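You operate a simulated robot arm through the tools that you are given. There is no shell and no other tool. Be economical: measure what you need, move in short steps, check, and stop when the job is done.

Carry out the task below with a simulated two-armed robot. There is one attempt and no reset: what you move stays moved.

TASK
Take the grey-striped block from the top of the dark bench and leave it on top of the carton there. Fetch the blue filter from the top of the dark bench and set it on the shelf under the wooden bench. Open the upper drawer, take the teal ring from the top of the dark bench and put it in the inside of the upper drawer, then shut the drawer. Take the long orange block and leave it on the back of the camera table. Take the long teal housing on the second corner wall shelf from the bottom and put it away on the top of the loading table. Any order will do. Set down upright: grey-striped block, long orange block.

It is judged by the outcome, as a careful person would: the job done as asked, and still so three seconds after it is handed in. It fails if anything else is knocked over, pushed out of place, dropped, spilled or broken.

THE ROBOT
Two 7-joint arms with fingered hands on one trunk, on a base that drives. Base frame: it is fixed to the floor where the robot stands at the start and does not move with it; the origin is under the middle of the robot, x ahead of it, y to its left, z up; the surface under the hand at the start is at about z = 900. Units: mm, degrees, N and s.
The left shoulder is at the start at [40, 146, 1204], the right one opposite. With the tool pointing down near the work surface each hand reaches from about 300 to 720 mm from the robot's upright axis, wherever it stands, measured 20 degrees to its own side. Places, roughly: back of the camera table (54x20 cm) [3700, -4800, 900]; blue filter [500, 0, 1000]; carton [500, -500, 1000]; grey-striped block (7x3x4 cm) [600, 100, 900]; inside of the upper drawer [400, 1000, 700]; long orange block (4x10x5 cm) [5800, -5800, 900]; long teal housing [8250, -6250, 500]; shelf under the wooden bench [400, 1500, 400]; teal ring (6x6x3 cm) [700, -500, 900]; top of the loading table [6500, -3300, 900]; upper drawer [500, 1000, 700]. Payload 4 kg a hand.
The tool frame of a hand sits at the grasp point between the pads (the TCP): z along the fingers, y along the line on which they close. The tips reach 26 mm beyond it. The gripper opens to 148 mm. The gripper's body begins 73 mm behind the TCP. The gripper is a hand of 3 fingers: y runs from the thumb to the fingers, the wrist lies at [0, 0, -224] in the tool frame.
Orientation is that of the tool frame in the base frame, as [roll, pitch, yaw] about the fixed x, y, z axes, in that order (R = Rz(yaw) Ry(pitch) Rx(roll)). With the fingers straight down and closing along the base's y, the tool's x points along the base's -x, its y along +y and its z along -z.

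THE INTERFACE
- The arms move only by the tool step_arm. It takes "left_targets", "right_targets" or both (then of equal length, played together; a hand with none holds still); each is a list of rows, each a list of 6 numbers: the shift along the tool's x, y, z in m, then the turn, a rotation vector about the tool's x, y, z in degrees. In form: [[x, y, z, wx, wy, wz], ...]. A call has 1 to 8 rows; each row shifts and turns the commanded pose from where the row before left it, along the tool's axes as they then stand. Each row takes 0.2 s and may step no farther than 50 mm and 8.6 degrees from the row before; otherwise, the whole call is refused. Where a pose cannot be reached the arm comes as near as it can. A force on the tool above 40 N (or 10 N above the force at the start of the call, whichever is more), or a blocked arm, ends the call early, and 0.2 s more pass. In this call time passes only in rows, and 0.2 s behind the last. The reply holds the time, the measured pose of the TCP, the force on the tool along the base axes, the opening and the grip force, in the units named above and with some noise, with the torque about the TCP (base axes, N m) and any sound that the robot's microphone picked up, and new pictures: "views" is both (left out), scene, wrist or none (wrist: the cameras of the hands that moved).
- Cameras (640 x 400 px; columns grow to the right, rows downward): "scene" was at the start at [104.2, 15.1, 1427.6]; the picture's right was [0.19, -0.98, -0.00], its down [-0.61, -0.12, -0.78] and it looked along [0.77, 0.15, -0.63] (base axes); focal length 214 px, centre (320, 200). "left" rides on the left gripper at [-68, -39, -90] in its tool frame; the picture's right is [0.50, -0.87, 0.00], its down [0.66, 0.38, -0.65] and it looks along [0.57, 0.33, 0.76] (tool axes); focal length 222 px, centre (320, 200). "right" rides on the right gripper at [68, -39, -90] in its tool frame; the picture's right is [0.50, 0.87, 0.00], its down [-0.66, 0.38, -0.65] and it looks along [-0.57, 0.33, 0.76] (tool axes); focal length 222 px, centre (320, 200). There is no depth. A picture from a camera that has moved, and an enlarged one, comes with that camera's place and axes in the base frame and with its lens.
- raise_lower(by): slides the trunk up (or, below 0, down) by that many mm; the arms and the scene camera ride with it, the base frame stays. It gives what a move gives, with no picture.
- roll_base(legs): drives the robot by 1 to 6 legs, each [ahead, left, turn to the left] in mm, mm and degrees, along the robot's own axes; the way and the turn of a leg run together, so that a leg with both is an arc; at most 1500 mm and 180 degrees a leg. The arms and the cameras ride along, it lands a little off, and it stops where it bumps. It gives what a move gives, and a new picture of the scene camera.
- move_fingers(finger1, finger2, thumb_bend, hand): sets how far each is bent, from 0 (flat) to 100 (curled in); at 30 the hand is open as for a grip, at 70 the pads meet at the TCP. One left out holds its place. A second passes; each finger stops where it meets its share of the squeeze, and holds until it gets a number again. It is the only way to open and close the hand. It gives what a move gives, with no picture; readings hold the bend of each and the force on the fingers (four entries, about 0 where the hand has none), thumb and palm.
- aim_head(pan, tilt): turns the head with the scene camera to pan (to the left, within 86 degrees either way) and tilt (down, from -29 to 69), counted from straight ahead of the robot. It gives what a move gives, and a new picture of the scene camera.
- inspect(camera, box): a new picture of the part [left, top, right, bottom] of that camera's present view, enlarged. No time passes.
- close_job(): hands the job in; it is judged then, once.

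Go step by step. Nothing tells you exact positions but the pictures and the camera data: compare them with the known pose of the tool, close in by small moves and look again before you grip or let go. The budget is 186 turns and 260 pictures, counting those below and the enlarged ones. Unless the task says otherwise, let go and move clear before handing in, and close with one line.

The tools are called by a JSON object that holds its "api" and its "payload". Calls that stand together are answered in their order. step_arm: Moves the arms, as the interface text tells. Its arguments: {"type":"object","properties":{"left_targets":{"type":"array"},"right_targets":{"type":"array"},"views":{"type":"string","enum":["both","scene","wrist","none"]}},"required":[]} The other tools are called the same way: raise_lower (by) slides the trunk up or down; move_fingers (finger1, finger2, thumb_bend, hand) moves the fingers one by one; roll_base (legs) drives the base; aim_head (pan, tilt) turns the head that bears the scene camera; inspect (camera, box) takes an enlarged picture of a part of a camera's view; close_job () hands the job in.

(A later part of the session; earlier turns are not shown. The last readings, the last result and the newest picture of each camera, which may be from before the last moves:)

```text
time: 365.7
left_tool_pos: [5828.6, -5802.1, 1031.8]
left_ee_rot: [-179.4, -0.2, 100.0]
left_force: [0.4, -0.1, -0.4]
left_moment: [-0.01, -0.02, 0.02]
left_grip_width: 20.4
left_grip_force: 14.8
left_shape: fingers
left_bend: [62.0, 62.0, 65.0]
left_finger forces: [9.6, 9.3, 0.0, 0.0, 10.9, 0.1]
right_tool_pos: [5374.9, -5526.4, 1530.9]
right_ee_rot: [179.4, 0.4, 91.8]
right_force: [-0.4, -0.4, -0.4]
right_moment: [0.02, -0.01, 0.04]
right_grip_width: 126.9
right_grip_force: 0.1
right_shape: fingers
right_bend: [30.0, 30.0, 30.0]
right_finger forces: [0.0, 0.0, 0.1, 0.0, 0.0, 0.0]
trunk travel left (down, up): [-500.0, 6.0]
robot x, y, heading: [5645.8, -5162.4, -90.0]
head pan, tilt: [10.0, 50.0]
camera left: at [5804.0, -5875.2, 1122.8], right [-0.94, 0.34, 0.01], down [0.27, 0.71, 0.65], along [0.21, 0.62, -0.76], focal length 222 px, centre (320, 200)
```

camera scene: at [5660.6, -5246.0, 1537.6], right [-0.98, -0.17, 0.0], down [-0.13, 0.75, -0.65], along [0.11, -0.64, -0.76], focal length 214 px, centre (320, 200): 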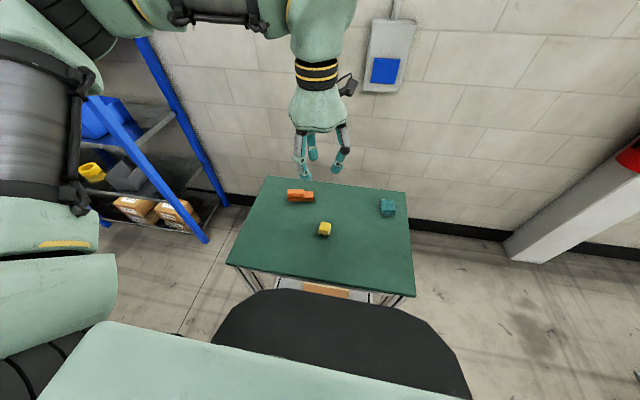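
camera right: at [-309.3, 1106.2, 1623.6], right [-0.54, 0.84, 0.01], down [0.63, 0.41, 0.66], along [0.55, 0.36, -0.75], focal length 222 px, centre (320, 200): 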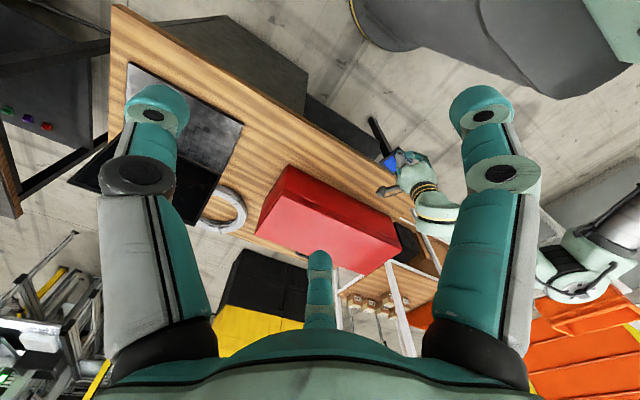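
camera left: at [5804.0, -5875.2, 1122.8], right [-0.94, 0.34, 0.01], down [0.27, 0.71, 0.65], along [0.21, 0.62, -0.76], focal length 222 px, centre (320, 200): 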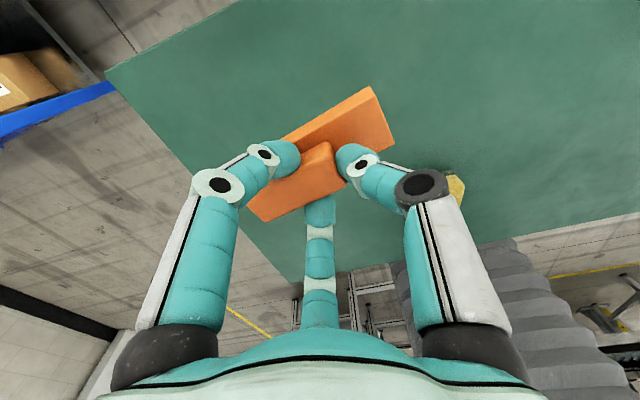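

Orange block held (bottom 42 mm below TCP). Retract and travel to the camera table's near (−x) side.

{"api": "step_arm", "payload": {"left_targets": [[0, 0, -0.045, 0, 0, 5], [0, 0, -0.045, 0, 0, 5], [0.025, 0, -0.04, 0, 0, 0], [0.025, 0, -0.04, 0, 0, 0], [0.025, 0, -0.04, 0, 0, 0], [0.03, 0, -0.035, 0, 0, 0], [0.03, 0, -0.03, 0, 0, 0], [0.03, 0, -0.02, 0, 0, 0]], "views": "none"}}

{"api": "roll_base", "payload": {"legs": [[-550, 0, 0], [0, -1150, 0], [0, 0, 90], [0, 740, 0], [-1310, 0, 0]]}}

```text
time: 367.5
left_tool_pos: [5833.4, -5636.3, 1326.8]
left_ee_rot: [-179.3, 0.0, 90.2]
left_force: [0.5, -0.2, -0.2]
left_moment: [-0.01, 0.03, -0.02]
left_grip_width: 20.3
left_grip_force: 14.9
left_shape: fingers
left_bend: [62.0, 62.0, 65.0]
left_finger forces: [9.4, 9.1, 0.1, 0.0, 10.8, 0.0]
right_tool_pos: [5375.8, -5525.2, 1529.9]
right_ee_rot: [179.4, 0.3, 91.8]
right_force: [-0.3, -0.3, 1.1]
right_moment: [-0.05, 0.0, 0.0]
right_grip_width: 126.8
right_grip_force: 0.0
right_shape: fingers
right_bend: [30.0, 30.0, 30.0]
right_finger forces: [0.0, 0.0, 0.1, 0.1, 0.0, 0.0]
trunk travel left (down, up): [-500.0, 6.0]
robot x, y, heading: [5649.9, -5163.8, -90.1]
head pan, tilt: [10.0, 50.0]
```

```text
time: 389.9
left_tool_pos: [3614.2, -3706.5, 1327.2]
left_ee_rot: [-179.3, -0.1, -177.1]
left_force: [-0.6, -0.1, -0.5]
left_moment: [-0.06, 0.01, -0.01]
left_grip_width: 19.9
left_grip_force: 13.7
left_shape: fingers
left_bend: [62.0, 63.0, 66.0]
left_finger forces: [9.4, 8.6, 0.0, 0.0, 10.6, 0.0]
right_tool_pos: [3525.9, -4168.5, 1529.1]
right_ee_rot: [179.5, 0.1, -175.3]
right_force: [0.3, 0.4, 0.3]
right_moment: [0.01, -0.01, -0.01]
right_grip_width: 126.6
right_grip_force: 0.1
right_shape: fingers
right_bend: [30.0, 30.0, 30.0]
right_finger forces: [0.1, 0.0, 0.0, 0.0, 0.0, 0.0]
trunk travel left (down, up): [-500.0, 6.0]
robot x, y, heading: [3147.0, -3918.7, 2.6]
head pan, tilt: [10.0, 50.0]
camera scene: at [3243.9, -3899.4, 1536.7], right [0.22, -0.98, 0.0], down [-0.75, -0.17, -0.64], along [0.63, 0.14, -0.77], focal length 214 px, centre (320, 200)
```

scene: 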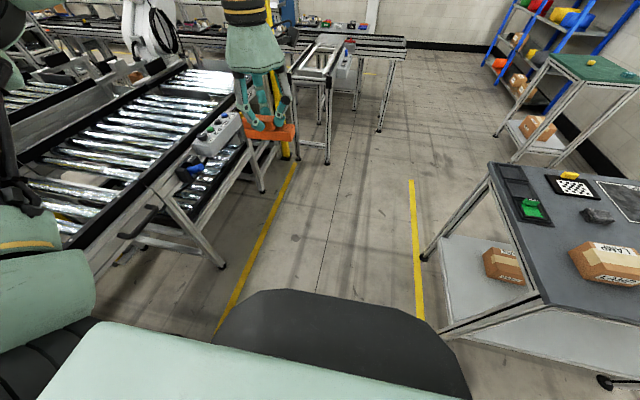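

{"api": "roll_base", "payload": {"legs": [[0, 0, -2.6], [0, -1140, 0]]}}

{"api": "aim_head", "payload": {"pan": 10, "tilt": 45}}

```text
time: 396.2
left_tool_pos: [3624.3, -4888.5, 1326.0]
left_ee_rot: [-179.2, 0.0, -180.0]
left_force: [0.1, 0.1, 0.1]
left_moment: [-0.02, -0.01, -0.02]
left_grip_width: 20.1
left_grip_force: 13.9
left_shape: fingers
left_bend: [62.0, 63.0, 66.0]
left_finger forces: [9.3, 8.6, 0.0, 0.0, 10.4, 0.1]
right_tool_pos: [3512.5, -5347.7, 1530.3]
right_ee_rot: [179.6, 0.1, -178.1]
right_force: [-0.5, 0.0, -0.2]
right_moment: [-0.01, 0.0, 0.02]
right_grip_width: 126.7
right_grip_force: 0.1
right_shape: fingers
right_bend: [30.0, 30.0, 30.0]
right_finger forces: [0.0, 0.0, 0.1, 0.1, 0.0, 0.0]
trunk travel left (down, up): [-500.0, 6.0]
robot x, y, heading: [3145.8, -5078.9, -0.2]
head pan, tilt: [10.0, 50.0]
camera scene: at [3244.0, -5063.2, 1536.7], right [0.17, -0.98, 0.0], down [-0.75, -0.13, -0.64], along [0.63, 0.11, -0.77], focal length 214 px, centre (320, 200)
```

scene: 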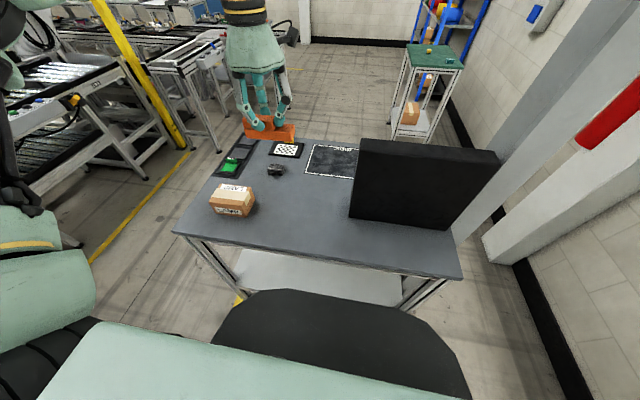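

```text
time: 396.9
left_tool_pos: [3623.0, -4889.5, 1326.7]
left_ee_rot: [-179.3, -0.1, -179.9]
left_force: [-0.6, -0.1, -1.1]
left_moment: [-0.02, 0.01, 0.02]
left_grip_width: 20.1
left_grip_force: 14.4
left_shape: fingers
left_bend: [62.0, 63.0, 66.0]
left_finger forces: [9.3, 8.6, 0.0, 0.0, 10.5, 0.0]
right_tool_pos: [3511.9, -5346.8, 1530.3]
right_ee_rot: [179.4, 0.3, -178.1]
right_force: [-1.3, 0.0, 0.4]
right_moment: [-0.02, 0.01, -0.01]
right_grip_width: 126.7
right_grip_force: 0.0
right_shape: fingers
right_bend: [30.0, 30.0, 30.0]
right_finger forces: [0.0, 0.1, 0.0, 0.1, 0.0, 0.0]
trunk travel left (down, up): [-500.0, 6.0]
robot x, y, heading: [3149.9, -5078.4, -0.0]
head pan, tilt: [10.0, 45.0]
camera scene: at [3248.3, -5063.1, 1543.6], right [0.17, -0.98, 0.0], down [-0.7, -0.12, -0.71], along [0.7, 0.12, -0.71], focal length 214 px, centre (320, 200)
```

scene: 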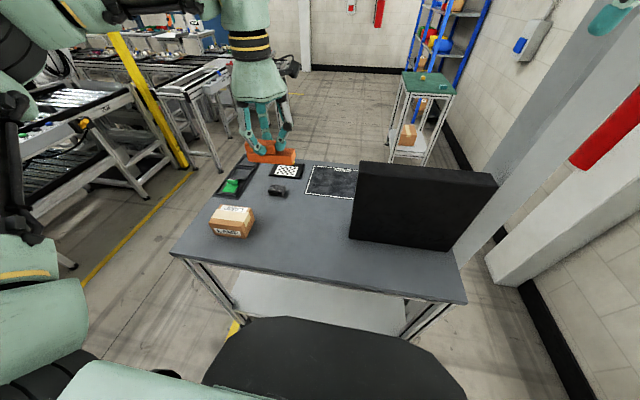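

{"api": "step_arm", "payload": {"left_targets": [[-0.0084, -0.001, 0.0457, 0, 0, 0], [-0.0084, -0.001, 0.0457, 0, 0, 0], [-0.0084, -0.001, 0.0457, 0, 0, 0], [-0.0084, -0.001, 0.0457, 0, 0, 0], [-0.0084, -0.001, 0.0457, 0, 0, 0], [-0.0084, -0.001, 0.0457, 0, 0, 0], [-0.0084, -0.001, 0.0457, 0, 0, 0], [-0.0084, -0.001, 0.04, 0, 0, 0]], "views": "both"}}

```text
time: 398.7
left_tool_pos: [3691.1, -4903.4, 964.3]
left_ee_rot: [-179.3, -0.1, -179.9]
left_force: [0.8, -0.7, -1.0]
left_moment: [-0.01, 0.05, -0.01]
left_grip_width: 19.7
left_grip_force: 13.4
left_shape: fingers
left_bend: [62.0, 63.0, 66.0]
left_finger forces: [9.2, 8.6, 0.0, 0.0, 10.3, 0.1]
right_tool_pos: [3514.1, -5347.6, 1530.0]
right_ee_rot: [179.4, 0.2, -178.1]
right_force: [-0.3, 0.3, 0.2]
right_moment: [0.01, 0.05, 0.03]
right_grip_width: 126.9
right_grip_force: 0.0
right_shape: fingers
right_bend: [30.0, 30.0, 30.0]
right_finger forces: [0.0, 0.1, 0.0, 0.0, 0.0, 0.0]
trunk travel left (down, up): [-500.0, 6.0]
robot x, y, heading: [3146.9, -5079.7, -0.1]
head pan, tilt: [10.0, 45.0]
camera scene: at [3249.4, -5063.5, 1543.5], right [0.17, -0.98, 0.0], down [-0.7, -0.12, -0.71], along [0.7, 0.12, -0.71], focal length 214 px, centre (320, 200)
camera left: at [3759.3, -4941.2, 1056.7], right [-0.5, -0.87, 0.01], down [-0.66, 0.38, 0.65], along [-0.57, 0.32, -0.76], focal length 222 px, centre (320, 200)
```

scene: 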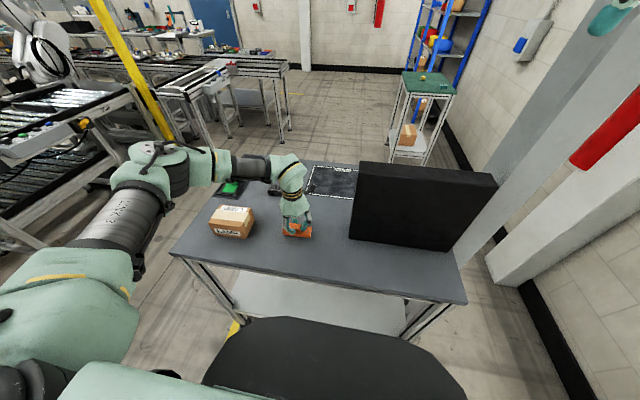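
left: 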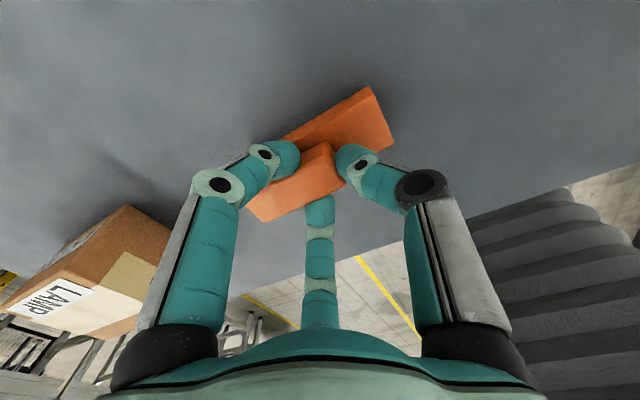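

{"api": "step_arm", "payload": {"left_targets": [[0, 0, 0.016, 0, 0, 0]], "views": "none"}}

{"api": "step_arm", "payload": {"left_targets": [[0, 0, 0.004, 0, 0, 0]], "views": "none"}}

{"api": "step_arm", "payload": {"left_targets": [[0, 0, 0.003, 0, 0, 0]], "views": "none"}}

```text
time: 399.1
left_tool_pos: [3690.1, -4906.4, 955.4]
left_ee_rot: [-179.2, 0.4, -179.9]
left_force: [4.2, -0.6, 22.4]
left_moment: [-0.01, -0.14, 0.01]
left_grip_width: 16.4
left_grip_force: 18.1
left_shape: fingers
left_bend: [62.0, 62.0, 68.0]
left_finger forces: [13.0, 10.9, 0.1, 0.1, 12.1, 0.0]
right_tool_pos: [3507.7, -5349.4, 1529.7]
right_ee_rot: [179.4, 0.4, -178.1]
right_force: [-0.2, 0.0, -0.3]
right_moment: [0.05, 0.03, -0.01]
right_grip_width: 126.9
right_grip_force: 0.0
right_shape: fingers
right_bend: [30.0, 30.0, 30.0]
right_finger forces: [0.0, 0.0, 0.0, 0.0, 0.0, 0.0]
trunk travel left (down, up): [-500.0, 6.0]
robot x, y, heading: [3145.9, -5075.6, -0.2]
head pan, tilt: [10.0, 45.0]
```

```text
time: 399.5
left_tool_pos: [3692.0, -4906.3, 954.6]
left_ee_rot: [-178.9, 0.5, -179.8]
left_force: [-5.0, -0.7, 17.6]
left_moment: [0.08, 0.07, -0.06]
left_grip_width: 15.8
left_grip_force: 19.2
left_shape: fingers
left_bend: [61.0, 62.0, 68.0]
left_finger forces: [14.6, 12.3, 0.1, 0.0, 10.9, 0.0]
right_tool_pos: [3509.6, -5348.4, 1530.4]
right_ee_rot: [179.4, 0.4, -178.2]
right_force: [-0.5, -0.2, 0.2]
right_moment: [-0.03, 0.02, 0.0]
right_grip_width: 126.9
right_grip_force: 0.1
right_shape: fingers
right_bend: [30.0, 30.0, 30.0]
right_finger forces: [0.1, 0.1, 0.0, 0.0, 0.0, 0.0]
trunk travel left (down, up): [-500.0, 6.0]
robot x, y, heading: [3146.3, -5076.9, 0.1]
head pan, tilt: [10.0, 45.0]
stopped in row 1 (left hand): the force on the tool passed its limit at 42 N (the readings are from after the stop); the commanded pose is now the measured one
```

```text
time: 399.9
left_tool_pos: [3691.4, -4906.2, 953.7]
left_ee_rot: [-179.0, 1.0, -179.8]
left_force: [-2.7, 1.8, 32.9]
left_moment: [0.2, -0.1, -0.06]
left_grip_width: 15.7
left_grip_force: 25.2
left_shape: fingers
left_bend: [61.0, 62.0, 68.0]
left_finger forces: [25.3, 12.7, 0.0, 0.1, 12.1, 0.0]
right_tool_pos: [3506.9, -5350.5, 1532.0]
right_ee_rot: [179.4, 0.5, -178.1]
right_force: [-0.8, -0.1, -0.3]
right_moment: [0.02, -0.01, -0.01]
right_grip_width: 126.8
right_grip_force: 0.1
right_shape: fingers
right_bend: [30.0, 30.0, 30.0]
right_finger forces: [0.0, 0.1, 0.0, 0.0, 0.0, 0.0]
trunk travel left (down, up): [-500.0, 6.0]
robot x, y, heading: [3146.6, -5075.1, 0.1]
head pan, tilt: [10.0, 45.0]
```

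The table is ~12 mm higher than thought; contact is made. Ease up and check before letting go.

{"api": "step_arm", "payload": {"left_targets": [[0, 0, -0.005, 0, 0, 0]], "views": "wrist"}}

```text
time: 400.3
left_tool_pos: [3692.7, -4906.7, 952.7]
left_ee_rot: [-179.1, 0.5, -180.0]
left_force: [-1.4, -1.3, 20.3]
left_moment: [0.09, -0.09, -0.03]
left_grip_width: 15.4
left_grip_force: 20.6
left_shape: fingers
left_bend: [61.0, 62.0, 68.0]
left_finger forces: [18.4, 10.8, 0.1, 0.1, 11.4, 0.1]
right_tool_pos: [3511.1, -5349.6, 1530.6]
right_ee_rot: [179.4, 0.3, -178.2]
right_force: [-0.9, 0.6, 0.1]
right_moment: [0.01, 0.02, 0.0]
right_grip_width: 126.6
right_grip_force: 0.0
right_shape: fingers
right_bend: [30.0, 30.0, 30.0]
right_finger forces: [0.1, 0.1, 0.1, 0.0, 0.0, 0.0]
trunk travel left (down, up): [-500.0, 6.0]
robot x, y, heading: [3144.9, -5078.0, -0.4]
head pan, tilt: [10.0, 45.0]
camera left: at [3759.4, -4943.9, 1046.0], right [-0.5, -0.87, 0.01], down [-0.66, 0.39, 0.64], along [-0.56, 0.31, -0.77], focal length 222 px, centre (320, 200)
```

left: 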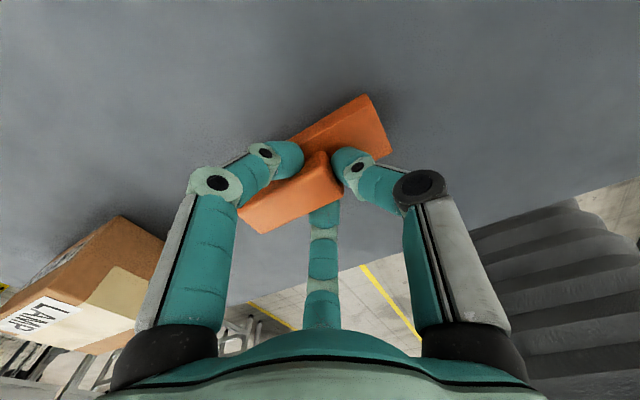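

{"api": "step_arm", "payload": {"left_targets": [[0, 0, -0.004, 0, 0, 0]], "views": "none"}}

{"api": "move_fingers", "payload": {"hand": "left", "finger1": 58, "finger2": 58, "thumb_bend": 62}}

{"api": "inspect", "payload": {"camera": "left", "box": [120, 60, 520, 310]}}

```text
time: 400.7
left_tool_pos: [3693.5, -4905.5, 954.9]
left_ee_rot: [-179.2, 0.2, -179.9]
left_force: [-0.7, -1.0, 2.8]
left_moment: [0.02, -0.04, 0.0]
left_grip_width: 15.7
left_grip_force: 14.6
left_shape: fingers
left_bend: [61.0, 62.0, 68.0]
left_finger forces: [9.8, 9.5, 0.1, 0.1, 8.7, 0.0]
right_tool_pos: [3513.3, -5347.2, 1528.8]
right_ee_rot: [179.3, 0.2, -178.1]
right_force: [0.0, -0.8, -0.2]
right_moment: [0.0, -0.01, -0.01]
right_grip_width: 127.0
right_grip_force: 0.1
right_shape: fingers
right_bend: [30.0, 30.0, 30.0]
right_finger forces: [0.0, 0.0, 0.1, 0.0, 0.0, 0.0]
trunk travel left (down, up): [-500.0, 6.0]
robot x, y, heading: [3150.1, -5074.6, 0.1]
head pan, tilt: [10.0, 45.0]
```

```text
time: 401.7
left_tool_pos: [3693.9, -4906.7, 955.9]
left_ee_rot: [-179.1, 0.4, -179.8]
left_force: [0.4, -0.5, -0.1]
left_moment: [0.03, 0.02, 0.02]
left_grip_width: 30.9
left_grip_force: 0.0
left_shape: fingers
left_bend: [57.0, 57.0, 62.0]
left_finger forces: [0.0, 0.1, 0.0, 0.0, 0.0, 0.1]
right_tool_pos: [3512.2, -5349.1, 1531.1]
right_ee_rot: [179.4, 0.3, -178.1]
right_force: [-0.5, 0.3, -0.3]
right_moment: [-0.02, 0.0, 0.02]
right_grip_width: 126.7
right_grip_force: 0.1
right_shape: fingers
right_bend: [30.0, 30.0, 30.0]
right_finger forces: [0.0, 0.1, 0.0, 0.0, 0.1, 0.1]
trunk travel left (down, up): [-500.0, 6.0]
robot x, y, heading: [3148.8, -5076.0, 0.3]
head pan, tilt: [10.0, 45.0]
```

```text
1.60 times, centred on (320, 185) of left
camera zoom: at [3760.3, -4942.7, 1049.2], right [-0.5, -0.87, 0.01], down [-0.66, 0.39, 0.64], along [-0.56, 0.31, -0.77], focal length 355 px, centre (320, 224)
```

zoom: 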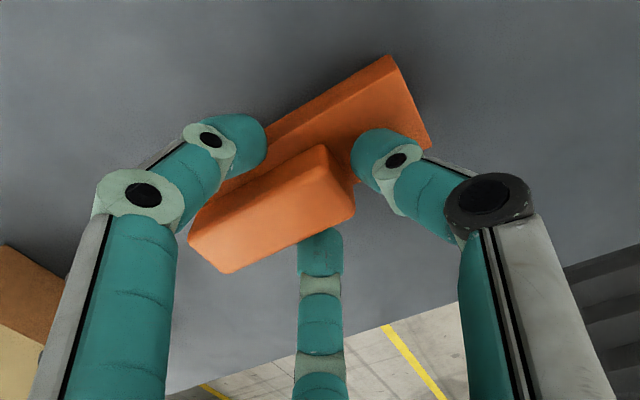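

Released. Lifting clear gently.

{"api": "move_fingers", "payload": {"hand": "left", "finger1": 50, "finger2": 50}}

{"api": "step_arm", "payload": {"left_targets": [[0, 0, -0.015, 0, 0, 0], [0, 0, -0.03, 0, 0, 0], [0, 0, -0.04, 0, 0, 0], [0, 0, -0.045, 0, 0, 0]], "views": "wrist"}}

```text
time: 402.7
left_tool_pos: [3693.1, -4905.4, 956.0]
left_ee_rot: [-179.2, 0.4, -179.9]
left_force: [0.7, -0.3, -0.6]
left_moment: [0.01, 0.0, -0.02]
left_grip_width: 43.2
left_grip_force: 0.1
left_shape: fingers
left_bend: [50.0, 50.0, 62.0]
left_finger forces: [0.0, 0.0, 0.1, 0.0, 0.1, 0.0]
right_tool_pos: [3512.5, -5348.8, 1529.5]
right_ee_rot: [179.4, 0.3, -178.1]
right_force: [0.2, -0.3, -0.3]
right_moment: [0.02, -0.03, 0.04]
right_grip_width: 126.7
right_grip_force: 0.1
right_shape: fingers
right_bend: [30.0, 30.0, 30.0]
right_finger forces: [0.1, 0.0, 0.0, 0.1, 0.0, 0.0]
trunk travel left (down, up): [-500.0, 6.0]
robot x, y, heading: [3148.8, -5079.6, 0.2]
head pan, tilt: [10.0, 45.0]
```

```text
time: 403.7
left_tool_pos: [3693.3, -4904.6, 1089.2]
left_ee_rot: [-179.1, 0.5, -179.8]
left_force: [-0.8, 0.1, -0.3]
left_moment: [0.02, -0.02, -0.02]
left_grip_width: 43.3
left_grip_force: 0.0
left_shape: fingers
left_bend: [50.0, 50.0, 62.0]
left_finger forces: [0.1, 0.0, 0.0, 0.0, 0.0, 0.0]
right_tool_pos: [3511.4, -5349.6, 1530.9]
right_ee_rot: [179.4, 0.3, -178.1]
right_force: [0.5, -0.3, 0.1]
right_moment: [0.01, 0.0, 0.0]
right_grip_width: 127.1
right_grip_force: 0.0
right_shape: fingers
right_bend: [30.0, 30.0, 30.0]
right_finger forces: [0.0, 0.0, 0.0, 0.0, 0.1, 0.0]
trunk travel left (down, up): [-500.0, 6.0]
robot x, y, heading: [3145.3, -5077.4, 0.2]
head pan, tilt: [10.0, 45.0]
camera left: at [3759.7, -4941.8, 1181.5], right [-0.5, -0.87, 0.01], down [-0.66, 0.39, 0.64], along [-0.56, 0.31, -0.77], focal length 222 px, centre (320, 200)
```

left: 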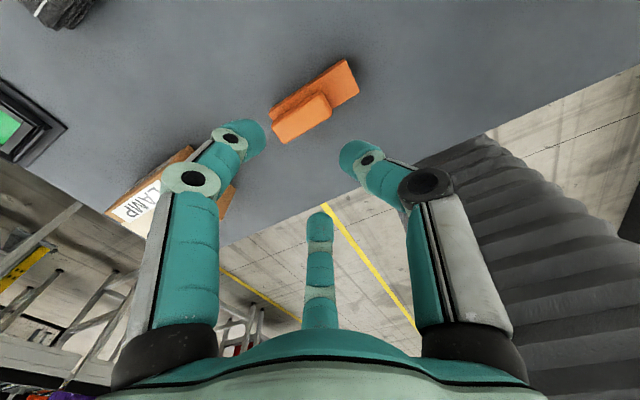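

The orange block stands on the camera table. Retract, and drive on toward the corner shelf.

{"api": "step_arm", "payload": {"left_targets": [[0.02, 0, -0.04, 0, 0, 0], [0.03, 0, -0.04, 0, 0, 0], [0.035, 0, -0.035, 0, 0, 0], [0.035, 0, -0.035, 0, 0, 0], [0.035, 0, -0.035, 0, 0, 0], [0.04, 0, -0.02, 0, 0, 0]], "views": "none"}}

{"api": "roll_base", "payload": {"legs": [[0, 1200, 0], [1400, 0, 0], [0, -850, 0], [1500, 0, 0], [1150, 0, 0]]}}

{"api": "aim_head", "payload": {"pan": -45, "tilt": 30}}

```text
time: 405.1
left_tool_pos: [3495.5, -4899.9, 1290.8]
left_ee_rot: [-179.1, 0.6, -179.9]
left_force: [-0.1, -0.3, 0.4]
left_moment: [0.01, -0.01, 0.03]
left_grip_width: 43.3
left_grip_force: 0.0
left_shape: fingers
left_bend: [50.0, 50.0, 62.0]
left_finger forces: [0.0, 0.0, 0.0, 0.0, 0.1, 0.0]
right_tool_pos: [3509.7, -5347.9, 1530.2]
right_ee_rot: [179.6, 0.3, -178.1]
right_force: [-0.2, -1.4, -0.1]
right_moment: [0.02, 0.0, 0.01]
right_grip_width: 126.7
right_grip_force: 0.1
right_shape: fingers
right_bend: [30.0, 30.0, 30.0]
right_finger forces: [0.0, 0.1, 0.0, 0.0, 0.1, 0.0]
trunk travel left (down, up): [-500.0, 6.0]
robot x, y, heading: [3149.1, -5076.3, 0.1]
head pan, tilt: [10.0, 45.0]
```

```text
time: 434.2
left_tool_pos: [7518.6, -4549.1, 1290.7]
left_ee_rot: [-179.1, 0.6, -179.3]
left_force: [0.2, 0.7, 1.2]
left_moment: [-0.03, 0.0, 0.0]
left_grip_width: 43.2
left_grip_force: 0.0
left_shape: fingers
left_bend: [50.0, 50.0, 62.0]
left_finger forces: [0.0, 0.0, 0.0, 0.1, 0.0, 0.0]
right_tool_pos: [7537.4, -4996.0, 1531.3]
right_ee_rot: [179.4, 0.3, -177.6]
right_force: [0.4, -0.2, 0.2]
right_moment: [0.02, -0.04, 0.0]
right_grip_width: 126.8
right_grip_force: 0.0
right_shape: fingers
right_bend: [30.0, 30.0, 30.0]
right_finger forces: [0.0, 0.1, 0.0, 0.1, 0.0, 0.0]
trunk travel left (down, up): [-500.0, 6.0]
robot x, y, heading: [7172.2, -4726.9, 0.6]
head pan, tilt: [10.0, 45.0]
camera scene: at [7271.1, -4714.0, 1543.7], right [0.18, -0.98, 0.0], down [-0.69, -0.13, -0.71], along [0.7, 0.13, -0.71], focal length 214 px, centre (320, 200)
```

scene: 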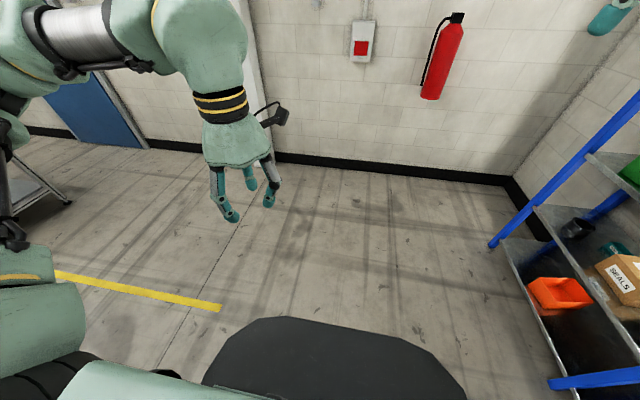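

```text
time: 435.4
left_tool_pos: [7519.5, -4549.1, 1290.6]
left_ee_rot: [-179.1, 0.3, -179.3]
left_force: [0.0, 0.8, 0.0]
left_moment: [0.02, -0.01, 0.01]
left_grip_width: 43.4
left_grip_force: 0.1
left_shape: fingers
left_bend: [50.0, 50.0, 62.0]
left_finger forces: [0.1, 0.1, 0.0, 0.0, 0.0, 0.0]
right_tool_pos: [7539.6, -4996.1, 1530.2]
right_ee_rot: [179.4, 0.3, -177.6]
right_force: [0.5, -0.1, -0.2]
right_moment: [-0.01, 0.0, 0.0]
right_grip_width: 126.6
right_grip_force: 0.0
right_shape: fingers
right_bend: [30.0, 30.0, 30.0]
right_finger forces: [0.1, 0.1, 0.0, 0.1, 0.0, 0.0]
trunk travel left (down, up): [-500.0, 6.0]
robot x, y, heading: [7171.1, -4727.8, 0.6]
head pan, tilt: [-45.0, 30.0]
camera scene: at [7256.6, -4792.1, 1566.3], right [-0.7, -0.71, 0.0], down [-0.36, 0.35, -0.87], along [0.62, -0.61, -0.5], focal length 214 px, centre (320, 200)
```

scene: 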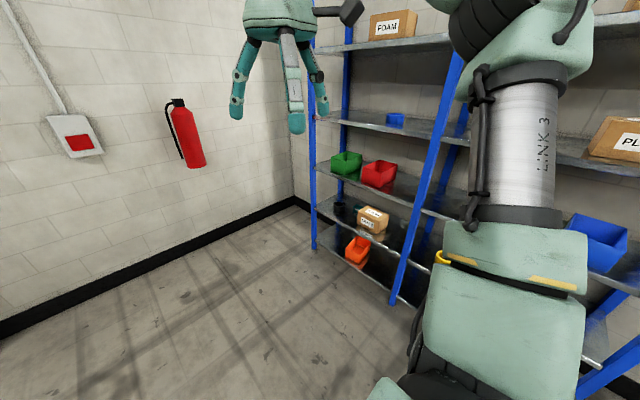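

The rack stands along the −y wall (front y≈−5960, bay x 7607–8525). I'll drive before it and face it.

{"api": "roll_base", "payload": {"legs": [[900, 0, 0], [0, 0, -90.6]]}}

{"api": "aim_head", "payload": {"pan": 0, "tilt": 40}}

```text
time: 443.9
left_tool_pos: [8198.2, -5085.3, 1291.2]
left_ee_rot: [-179.1, 0.4, 87.4]
left_force: [-0.1, 0.5, 1.1]
left_moment: [0.01, 0.02, -0.02]
left_grip_width: 43.4
left_grip_force: 0.0
left_shape: fingers
left_bend: [50.0, 50.0, 62.0]
left_finger forces: [0.1, 0.0, 0.0, 0.0, 0.0, 0.1]
right_tool_pos: [7749.9, -5079.9, 1531.1]
right_ee_rot: [179.3, 0.4, 89.0]
right_force: [1.1, -0.2, 0.4]
right_moment: [0.0, -0.03, -0.01]
right_grip_width: 126.7
right_grip_force: 0.1
right_shape: fingers
right_bend: [30.0, 30.0, 30.0]
right_finger forces: [0.1, 0.0, 0.0, 0.0, 0.0, 0.0]
trunk travel left (down, up): [-500.0, 6.0]
robot x, y, heading: [8039.7, -4729.8, -93.0]
head pan, tilt: [-45.0, 30.0]
camera scene: at [7970.6, -4811.8, 1566.3], right [-0.67, 0.74, 0.0], down [0.37, 0.34, -0.87], along [-0.64, -0.58, -0.5], focal length 214 px, centre (320, 200)
```

scene: 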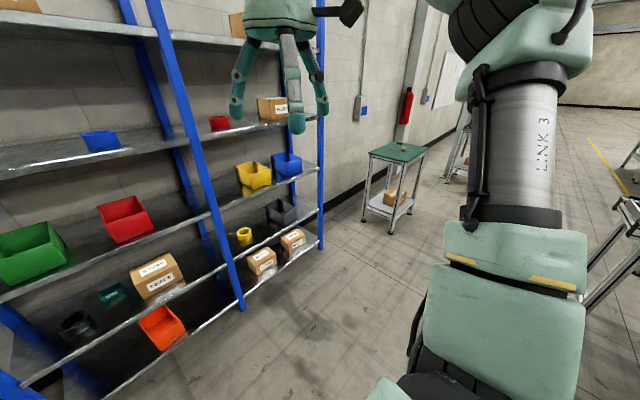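

```text
time: 445.0
left_tool_pos: [8198.1, -5087.0, 1290.2]
left_ee_rot: [-179.1, 0.4, 87.2]
left_force: [0.2, -0.6, 0.5]
left_moment: [0.01, -0.01, 0.03]
left_grip_width: 43.0
left_grip_force: 0.0
left_shape: fingers
left_bend: [50.0, 50.0, 62.0]
left_finger forces: [0.0, 0.1, 0.0, 0.0, 0.0, 0.1]
right_tool_pos: [7750.1, -5080.2, 1529.7]
right_ee_rot: [179.4, 0.3, 89.0]
right_force: [-0.2, -1.1, 0.3]
right_moment: [0.04, -0.06, -0.01]
right_grip_width: 126.8
right_grip_force: 0.0
right_shape: fingers
right_bend: [30.0, 30.0, 30.0]
right_finger forces: [0.0, 0.0, 0.0, 0.0, 0.1, 0.0]
trunk travel left (down, up): [-500.0, 6.0]
robot x, y, heading: [8042.4, -4731.3, -92.6]
head pan, tilt: [0.0, 40.0]
camera scene: at [8033.0, -4836.0, 1550.9], right [-1.0, 0.05, 0.0], down [0.03, 0.64, -0.77], along [-0.04, -0.77, -0.64], focal length 214 px, centre (320, 200)
```

scene: 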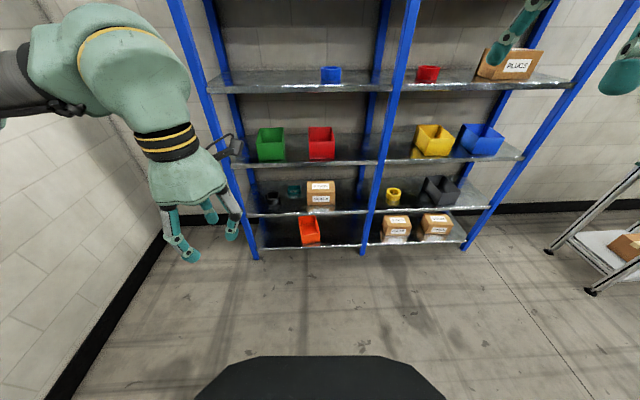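

{"api": "inspect", "payload": {"camera": "scene", "box": [230, 115, 390, 260]}}

```text
2.76 times, centred on (310, 188) of scene
camera zoom: at [8033.0, -4836.0, 1550.9], right [-1.0, 0.05, 0.0], down [0.03, 0.64, -0.77], along [-0.04, -0.77, -0.64], focal length 592 px, centre (348, 234)
```

zoom: 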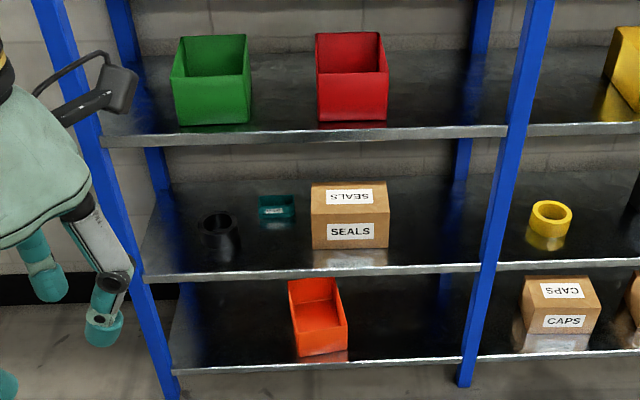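

The second shelf (z≈480) holds a black cup, the teal housing at ≈(8172,−6230) and the SEALS carton. I'll come closer and lower the trunk for a better look.

{"api": "roll_base", "payload": {"legs": [[0, 0, 2.6], [700, -10, 0]]}}

{"api": "raise_lower", "payload": {"by": -400}}

{"api": "raise_lower", "payload": {"by": -98}}

{"api": "aim_head", "payload": {"pan": 8, "tilt": 38}}

{"api": "inspect", "payload": {"camera": "scene", "box": [220, 120, 420, 245]}}

```text
time: 449.3
left_tool_pos: [8198.9, -5775.4, 1290.5]
left_ee_rot: [-179.2, 0.5, 89.7]
left_force: [0.3, -0.3, 0.1]
left_moment: [0.0, 0.0, -0.01]
left_grip_width: 43.2
left_grip_force: 0.1
left_shape: fingers
left_bend: [50.0, 50.0, 62.0]
left_finger forces: [0.0, 0.0, 0.0, 0.0, 0.0, 0.1]
right_tool_pos: [7749.1, -5788.1, 1531.7]
right_ee_rot: [179.4, 0.3, 91.4]
right_force: [-0.2, 0.0, -0.7]
right_moment: [-0.02, -0.02, 0.03]
right_grip_width: 126.6
right_grip_force: 0.1
right_shape: fingers
right_bend: [30.0, 30.0, 30.0]
right_finger forces: [0.0, 0.0, 0.0, 0.0, 0.0, 0.0]
trunk travel left (down, up): [-500.0, 6.0]
robot x, y, heading: [8025.2, -5424.9, -90.4]
head pan, tilt: [0.0, 40.0]
camera scene: at [8023.0, -5531.2, 1551.1], right [-1.0, 0.01, 0.0], down [0.0, 0.64, -0.77], along [-0.01, -0.77, -0.64], focal length 214 px, centre (320, 200)
```

scene: 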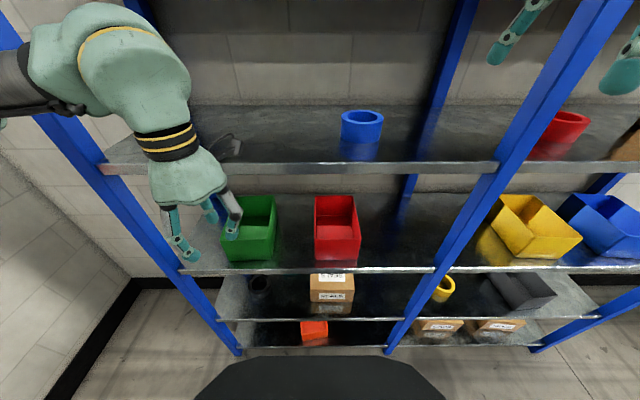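

```text
time: 453.1
left_tool_pos: [8198.8, -5775.5, 890.2]
left_ee_rot: [-179.1, 0.4, 89.7]
left_force: [0.1, 0.1, -0.6]
left_moment: [-0.01, -0.03, 0.01]
left_grip_width: 43.3
left_grip_force: 0.0
left_shape: fingers
left_bend: [50.0, 50.0, 62.0]
left_finger forces: [0.0, 0.0, 0.1, 0.0, 0.0, 0.0]
right_tool_pos: [7750.9, -5789.1, 1129.9]
right_ee_rot: [179.3, 0.4, 91.5]
right_force: [-0.9, -1.4, -0.1]
right_moment: [0.05, 0.02, -0.01]
right_grip_width: 126.9
right_grip_force: 0.0
right_shape: fingers
right_bend: [30.0, 30.0, 30.0]
right_finger forces: [0.1, 0.1, 0.1, 0.1, 0.1, 0.0]
trunk travel left (down, up): [-100.0, 406.0]
robot x, y, heading: [8024.0, -5432.3, -90.7]
head pan, tilt: [0.0, 40.0]
```

```text
time: 454.4
left_tool_pos: [8198.6, -5777.7, 795.0]
left_ee_rot: [-179.1, 0.4, 89.7]
left_force: [0.8, 0.3, -0.4]
left_moment: [-0.01, 0.02, -0.02]
left_grip_width: 43.4
left_grip_force: 0.1
left_shape: fingers
left_bend: [50.0, 50.0, 62.0]
left_finger forces: [0.0, 0.0, 0.0, 0.0, 0.0, 0.0]
right_tool_pos: [7750.6, -5788.1, 1033.4]
right_ee_rot: [179.4, 0.3, 91.5]
right_force: [-0.2, 0.3, -0.1]
right_moment: [0.0, 0.0, -0.01]
right_grip_width: 126.5
right_grip_force: 0.0
right_shape: fingers
right_bend: [30.0, 30.0, 30.0]
right_finger forces: [0.0, 0.1, 0.1, 0.0, 0.0, 0.0]
trunk travel left (down, up): [-2.0, 504.0]
robot x, y, heading: [8024.1, -5428.6, -90.3]
head pan, tilt: [0.0, 40.0]
```

```text
time: 455.1
left_tool_pos: [8198.3, -5775.8, 793.5]
left_ee_rot: [-179.1, 0.5, 89.7]
left_force: [-0.5, -0.1, 0.1]
left_moment: [-0.02, -0.01, -0.02]
left_grip_width: 43.1
left_grip_force: 0.1
left_shape: fingers
left_bend: [50.0, 50.0, 62.0]
left_finger forces: [0.1, 0.0, 0.1, 0.1, 0.1, 0.0]
right_tool_pos: [7750.7, -5789.9, 1033.0]
right_ee_rot: [179.4, 0.3, 91.5]
right_force: [0.3, 0.1, 0.6]
right_moment: [-0.01, 0.05, 0.0]
right_grip_width: 126.8
right_grip_force: 0.0
right_shape: fingers
right_bend: [30.0, 30.0, 30.0]
right_finger forces: [0.1, 0.1, 0.0, 0.0, 0.1, 0.0]
trunk travel left (down, up): [-2.0, 504.0]
robot x, y, heading: [8022.3, -5423.9, -90.4]
head pan, tilt: [8.0, 38.0]
camera scene: at [8035.0, -5533.6, 1057.1], right [-0.99, -0.13, 0.0], down [-0.08, 0.61, -0.79], along [0.1, -0.78, -0.62], focal length 214 px, centre (320, 200)
```

scene: 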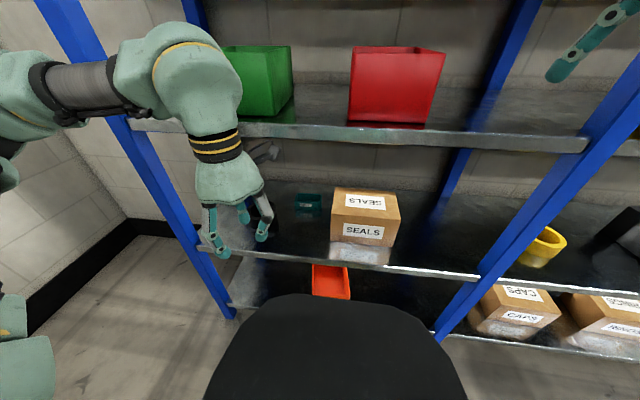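

```text
3.20 times, centred on (320, 182) of scene
camera zoom: at [8035.0, -5533.6, 1057.1], right [-0.99, -0.13, 0.0], down [-0.08, 0.61, -0.79], along [0.1, -0.78, -0.62], focal length 686 px, centre (320, 256)
```

zoom: 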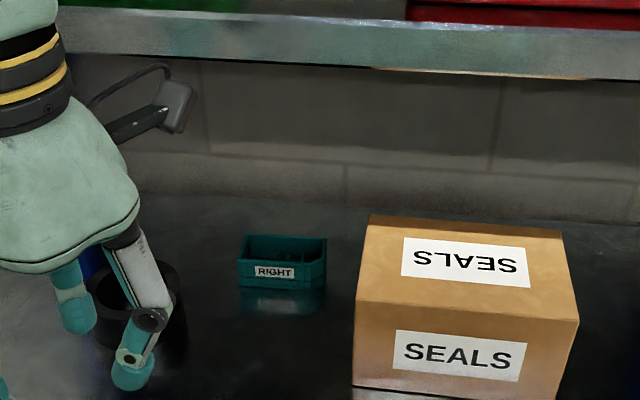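

The housing is an open box about 110×57×40 mm at (8166,−6216), shelf z≈480, upper lip ≈871. Plan as with the filter: extend the left arm low with a slight 15° tilt outside the rack, then drive it in. Back off and pose the arm first.

{"api": "roll_base", "payload": {"legs": [[-260, 0, 0]]}}

{"api": "move_fingers", "payload": {"hand": "left", "finger1": 32, "finger2": 32, "thumb_bend": 40}}

{"api": "step_arm", "payload": {"left_targets": [[0, 0, 0, 0, -7.5, 0], [0, 0, 0, 0, -7.5, 0], [-0.0304, -0.0027, 0.0359, 0, 0, 0], [-0.0304, -0.0027, 0.0359, 0, 0, 0], [-0.0304, -0.0027, 0.0359, 0, 0, 0], [-0.0304, -0.0027, 0.0359, 0, 0, 0]], "views": "none"}}

{"api": "step_arm", "payload": {"left_targets": [[-0.0304, -0.0027, 0.0359, 0, 0, 0], [-0.0304, -0.0027, 0.0359, 0, 0, 0], [-0.0304, -0.0027, 0.0359, 0, 0, 0], [-0.0304, -0.0027, 0.0359, 0, 0, 0], [-0.0304, -0.0027, 0.0359, 0, 0, 0]], "views": "scene"}}

```text
time: 457.0
left_tool_pos: [8200.9, -5517.6, 794.0]
left_ee_rot: [-179.1, 0.5, 89.7]
left_force: [1.4, 0.2, -0.4]
left_moment: [0.0, 0.0, 0.04]
left_grip_width: 43.3
left_grip_force: 0.0
left_shape: fingers
left_bend: [50.0, 50.0, 62.0]
left_finger forces: [0.1, 0.0, 0.1, 0.0, 0.0, 0.0]
right_tool_pos: [7752.4, -5529.9, 1032.0]
right_ee_rot: [179.4, 0.3, 91.4]
right_force: [0.7, -0.4, 0.4]
right_moment: [0.01, 0.01, 0.0]
right_grip_width: 126.9
right_grip_force: 0.0
right_shape: fingers
right_bend: [30.0, 30.0, 30.0]
right_finger forces: [0.1, 0.0, 0.0, 0.0, 0.1, 0.1]
trunk travel left (down, up): [-2.0, 504.0]
robot x, y, heading: [8027.1, -5168.9, -90.4]
head pan, tilt: [8.0, 38.0]
camera scene: at [8037.0, -5274.4, 1057.2], right [-0.99, -0.13, 0.0], down [-0.08, 0.61, -0.79], along [0.1, -0.78, -0.62], focal length 214 px, centre (320, 200)
```

scene: 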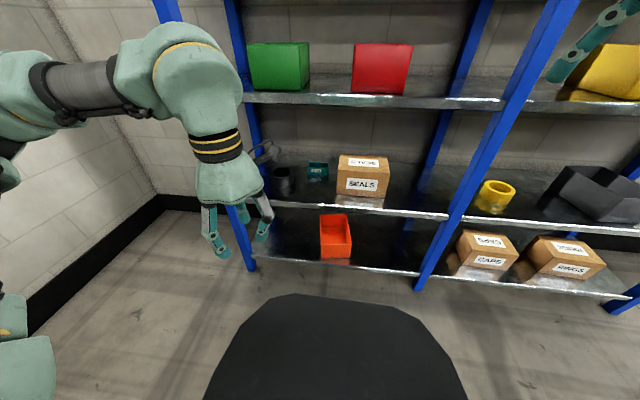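

```text
time: 458.0
left_tool_pos: [8201.1, -5518.8, 792.2]
left_ee_rot: [-179.1, 0.5, 89.8]
left_force: [-0.7, 0.4, -0.5]
left_moment: [-0.03, -0.01, 0.05]
left_grip_width: 107.8
left_grip_force: 0.2
left_shape: fingers
left_bend: [32.0, 32.0, 40.0]
left_finger forces: [0.1, 0.1, 0.0, 0.0, 0.0, 0.1]
right_tool_pos: [7752.4, -5530.3, 1032.9]
right_ee_rot: [179.4, 0.3, 91.3]
right_force: [-0.3, -0.4, 0.5]
right_moment: [-0.01, 0.02, -0.03]
right_grip_width: 126.9
right_grip_force: 0.1
right_shape: fingers
right_bend: [30.0, 30.0, 30.0]
right_finger forces: [0.0, 0.1, 0.1, 0.0, 0.0, 0.0]
trunk travel left (down, up): [-2.0, 504.0]
robot x, y, heading: [8026.5, -5169.9, -90.5]
head pan, tilt: [8.0, 38.0]
```

```text
time: 459.4
left_tool_pos: [8186.3, -5676.6, 687.4]
left_ee_rot: [-179.1, 15.3, 89.9]
left_force: [0.3, -0.6, -0.3]
left_moment: [0.01, 0.02, 0.02]
left_grip_width: 107.7
left_grip_force: 0.1
left_shape: fingers
left_bend: [32.0, 32.0, 40.0]
left_finger forces: [0.1, 0.1, 0.0, 0.1, 0.0, 0.0]
right_tool_pos: [7752.1, -5531.8, 1033.1]
right_ee_rot: [179.4, 0.2, 91.4]
right_force: [-0.2, 0.5, 0.1]
right_moment: [0.02, 0.02, -0.01]
right_grip_width: 126.7
right_grip_force: 0.1
right_shape: fingers
right_bend: [30.0, 30.0, 30.0]
right_finger forces: [0.0, 0.0, 0.1, 0.0, 0.1, 0.0]
trunk travel left (down, up): [-2.0, 504.0]
robot x, y, heading: [8027.7, -5168.7, -90.5]
head pan, tilt: [8.0, 38.0]
```

```text
time: 460.6
left_tool_pos: [8170.8, -5868.0, 555.6]
left_ee_rot: [-179.1, 15.3, 89.8]
left_force: [-0.8, -0.2, -0.4]
left_moment: [0.0, 0.02, 0.02]
left_grip_width: 107.9
left_grip_force: 0.1
left_shape: fingers
left_bend: [32.0, 32.0, 40.0]
left_finger forces: [0.1, 0.0, 0.0, 0.0, 0.0, 0.0]
right_tool_pos: [7751.8, -5531.2, 1032.3]
right_ee_rot: [179.4, 0.2, 91.4]
right_force: [0.0, -0.4, 0.1]
right_moment: [0.01, 0.0, 0.0]
right_grip_width: 126.6
right_grip_force: 0.0
right_shape: fingers
right_bend: [30.0, 30.0, 30.0]
right_finger forces: [0.0, 0.1, 0.0, 0.1, 0.1, 0.0]
trunk travel left (down, up): [-2.0, 504.0]
robot x, y, heading: [8026.1, -5168.6, -90.5]
head pan, tilt: [8.0, 38.0]
camera scene: at [8036.4, -5276.0, 1057.0], right [-0.99, -0.13, 0.0], down [-0.08, 0.61, -0.79], along [0.1, -0.78, -0.62], focal length 214 px, centre (320, 200)
```

scene: 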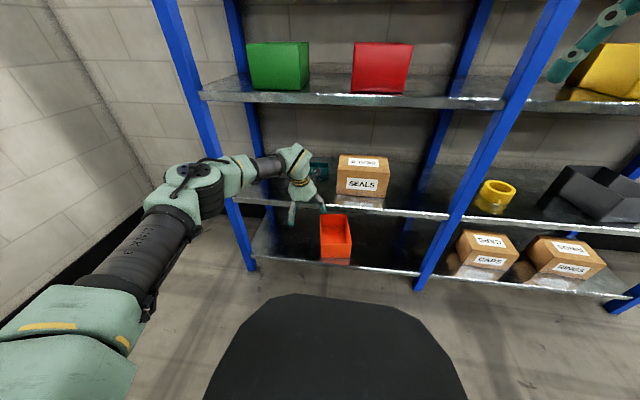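

The elbow still bulges sideways; extend a little further so the arm is straighter before driving in.

{"api": "step_arm", "payload": {"left_targets": [[-0.0174, 0, 0.0047, 0, 0, 0], [-0.0116, 0, 0.003, 0, 0, 0]], "views": "scene"}}

```text
time: 461.2
left_tool_pos: [8171.5, -5898.6, 556.1]
left_ee_rot: [-179.1, 15.4, 90.0]
left_force: [0.0, 0.4, -0.1]
left_moment: [0.02, -0.02, 0.01]
left_grip_width: 107.9
left_grip_force: 0.1
left_shape: fingers
left_bend: [32.0, 32.0, 40.0]
left_finger forces: [0.0, 0.1, 0.0, 0.0, 0.1, 0.1]
right_tool_pos: [7751.8, -5530.7, 1033.8]
right_ee_rot: [179.4, 0.3, 91.4]
right_force: [-0.2, -0.1, -0.7]
right_moment: [0.01, 0.01, 0.0]
right_grip_width: 126.8
right_grip_force: 0.0
right_shape: fingers
right_bend: [30.0, 30.0, 30.0]
right_finger forces: [0.1, 0.1, 0.0, 0.0, 0.0, 0.1]
trunk travel left (down, up): [-2.0, 504.0]
robot x, y, heading: [8026.1, -5170.8, -90.5]
head pan, tilt: [8.0, 38.0]
camera scene: at [8036.8, -5275.2, 1057.1], right [-0.99, -0.13, 0.0], down [-0.08, 0.61, -0.79], along [0.1, -0.78, -0.62], focal length 214 px, centre (320, 200)
```

scene: 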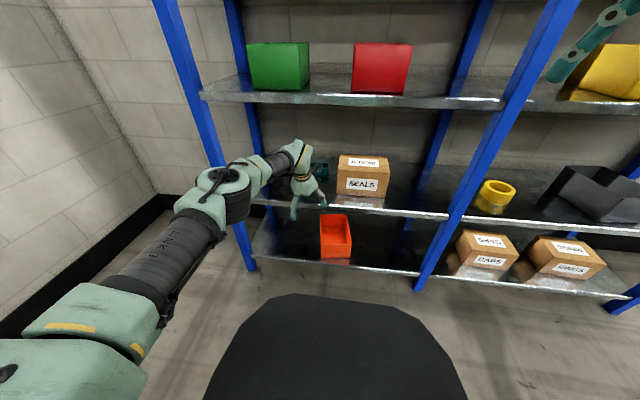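

{"api": "step_arm", "payload": {"left_targets": [[-0.0145, 0, 0.004, 0, 0, 0]], "views": "none"}}

{"api": "roll_base", "payload": {"legs": [[200, 0, 0]]}}

{"api": "inspect", "payload": {"camera": "left", "box": [0, 0, 640, 400]}}

```text
time: 461.6
left_tool_pos: [8170.3, -5907.6, 554.6]
left_ee_rot: [-179.1, 15.4, 89.9]
left_force: [0.6, -0.5, 0.5]
left_moment: [0.01, -0.01, 0.01]
left_grip_width: 107.7
left_grip_force: 0.1
left_shape: fingers
left_bend: [32.0, 32.0, 40.0]
left_finger forces: [0.1, 0.0, 0.0, 0.0, 0.0, 0.1]
left hand out of reach, approached as far as the arm can: row 1
right_tool_pos: [7751.7, -5530.5, 1032.9]
right_ee_rot: [179.3, 0.3, 91.3]
right_force: [0.2, 0.2, -0.5]
right_moment: [0.0, -0.01, -0.02]
right_grip_width: 126.6
right_grip_force: 0.0
right_shape: fingers
right_bend: [30.0, 30.0, 30.0]
right_finger forces: [0.0, 0.0, 0.1, 0.0, 0.0, 0.0]
trunk travel left (down, up): [-2.0, 504.0]
robot x, y, heading: [8026.3, -5170.2, -90.7]
head pan, tilt: [8.0, 38.0]
```

```text
time: 463.1
left_tool_pos: [8171.1, -6107.2, 557.7]
left_ee_rot: [-179.1, 15.6, 90.2]
left_force: [0.2, 6.7, 15.3]
left_moment: [1.57, -0.75, 0.28]
left_grip_width: 107.7
left_grip_force: 7.8
left_shape: fingers
left_bend: [32.0, 15.0, 40.0]
left_finger forces: [0.0, 15.3, 0.0, 0.0, 0.0, 0.0]
right_tool_pos: [7752.3, -5730.6, 1034.2]
right_ee_rot: [179.4, 0.5, 91.7]
right_force: [0.1, 0.3, 0.3]
right_moment: [-0.01, -0.03, 0.03]
right_grip_width: 126.7
right_grip_force: 0.0
right_shape: fingers
right_bend: [30.0, 30.0, 30.0]
right_finger forces: [0.0, 0.0, 0.0, 0.0, 0.1, 0.0]
trunk travel left (down, up): [-2.0, 504.0]
robot x, y, heading: [8023.8, -5369.2, -90.2]
head pan, tilt: [8.0, 38.0]
camera scene: at [8035.5, -5472.9, 1057.3], right [-0.99, -0.14, 0.0], down [-0.08, 0.61, -0.79], along [0.11, -0.78, -0.61], focal length 214 px, centre (320, 200)
```

scene: 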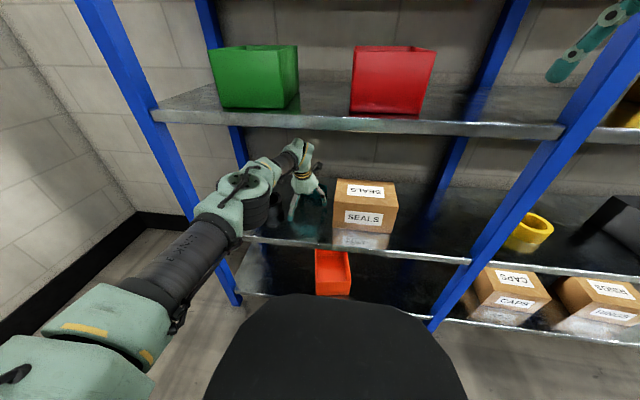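

```text
1.00 times, centred on (320, 200) of left (not enlarged: the box is as wide or as high as the picture)
camera zoom: at [8134.8, -6146.5, 664.6], right [-0.87, 0.48, -0.12], down [0.39, 0.81, 0.45], along [0.31, 0.34, -0.89], focal length 222 px, centre (320, 200)
```

zoom: 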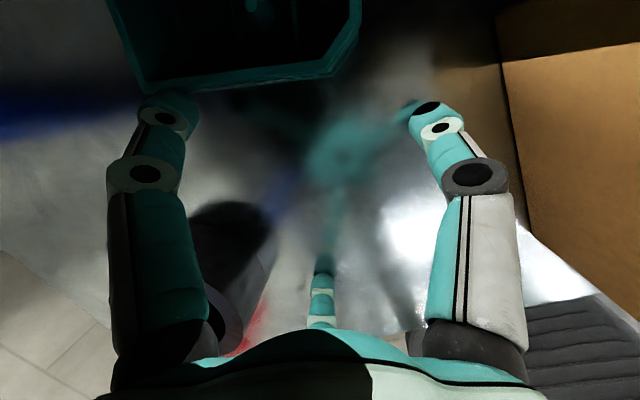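

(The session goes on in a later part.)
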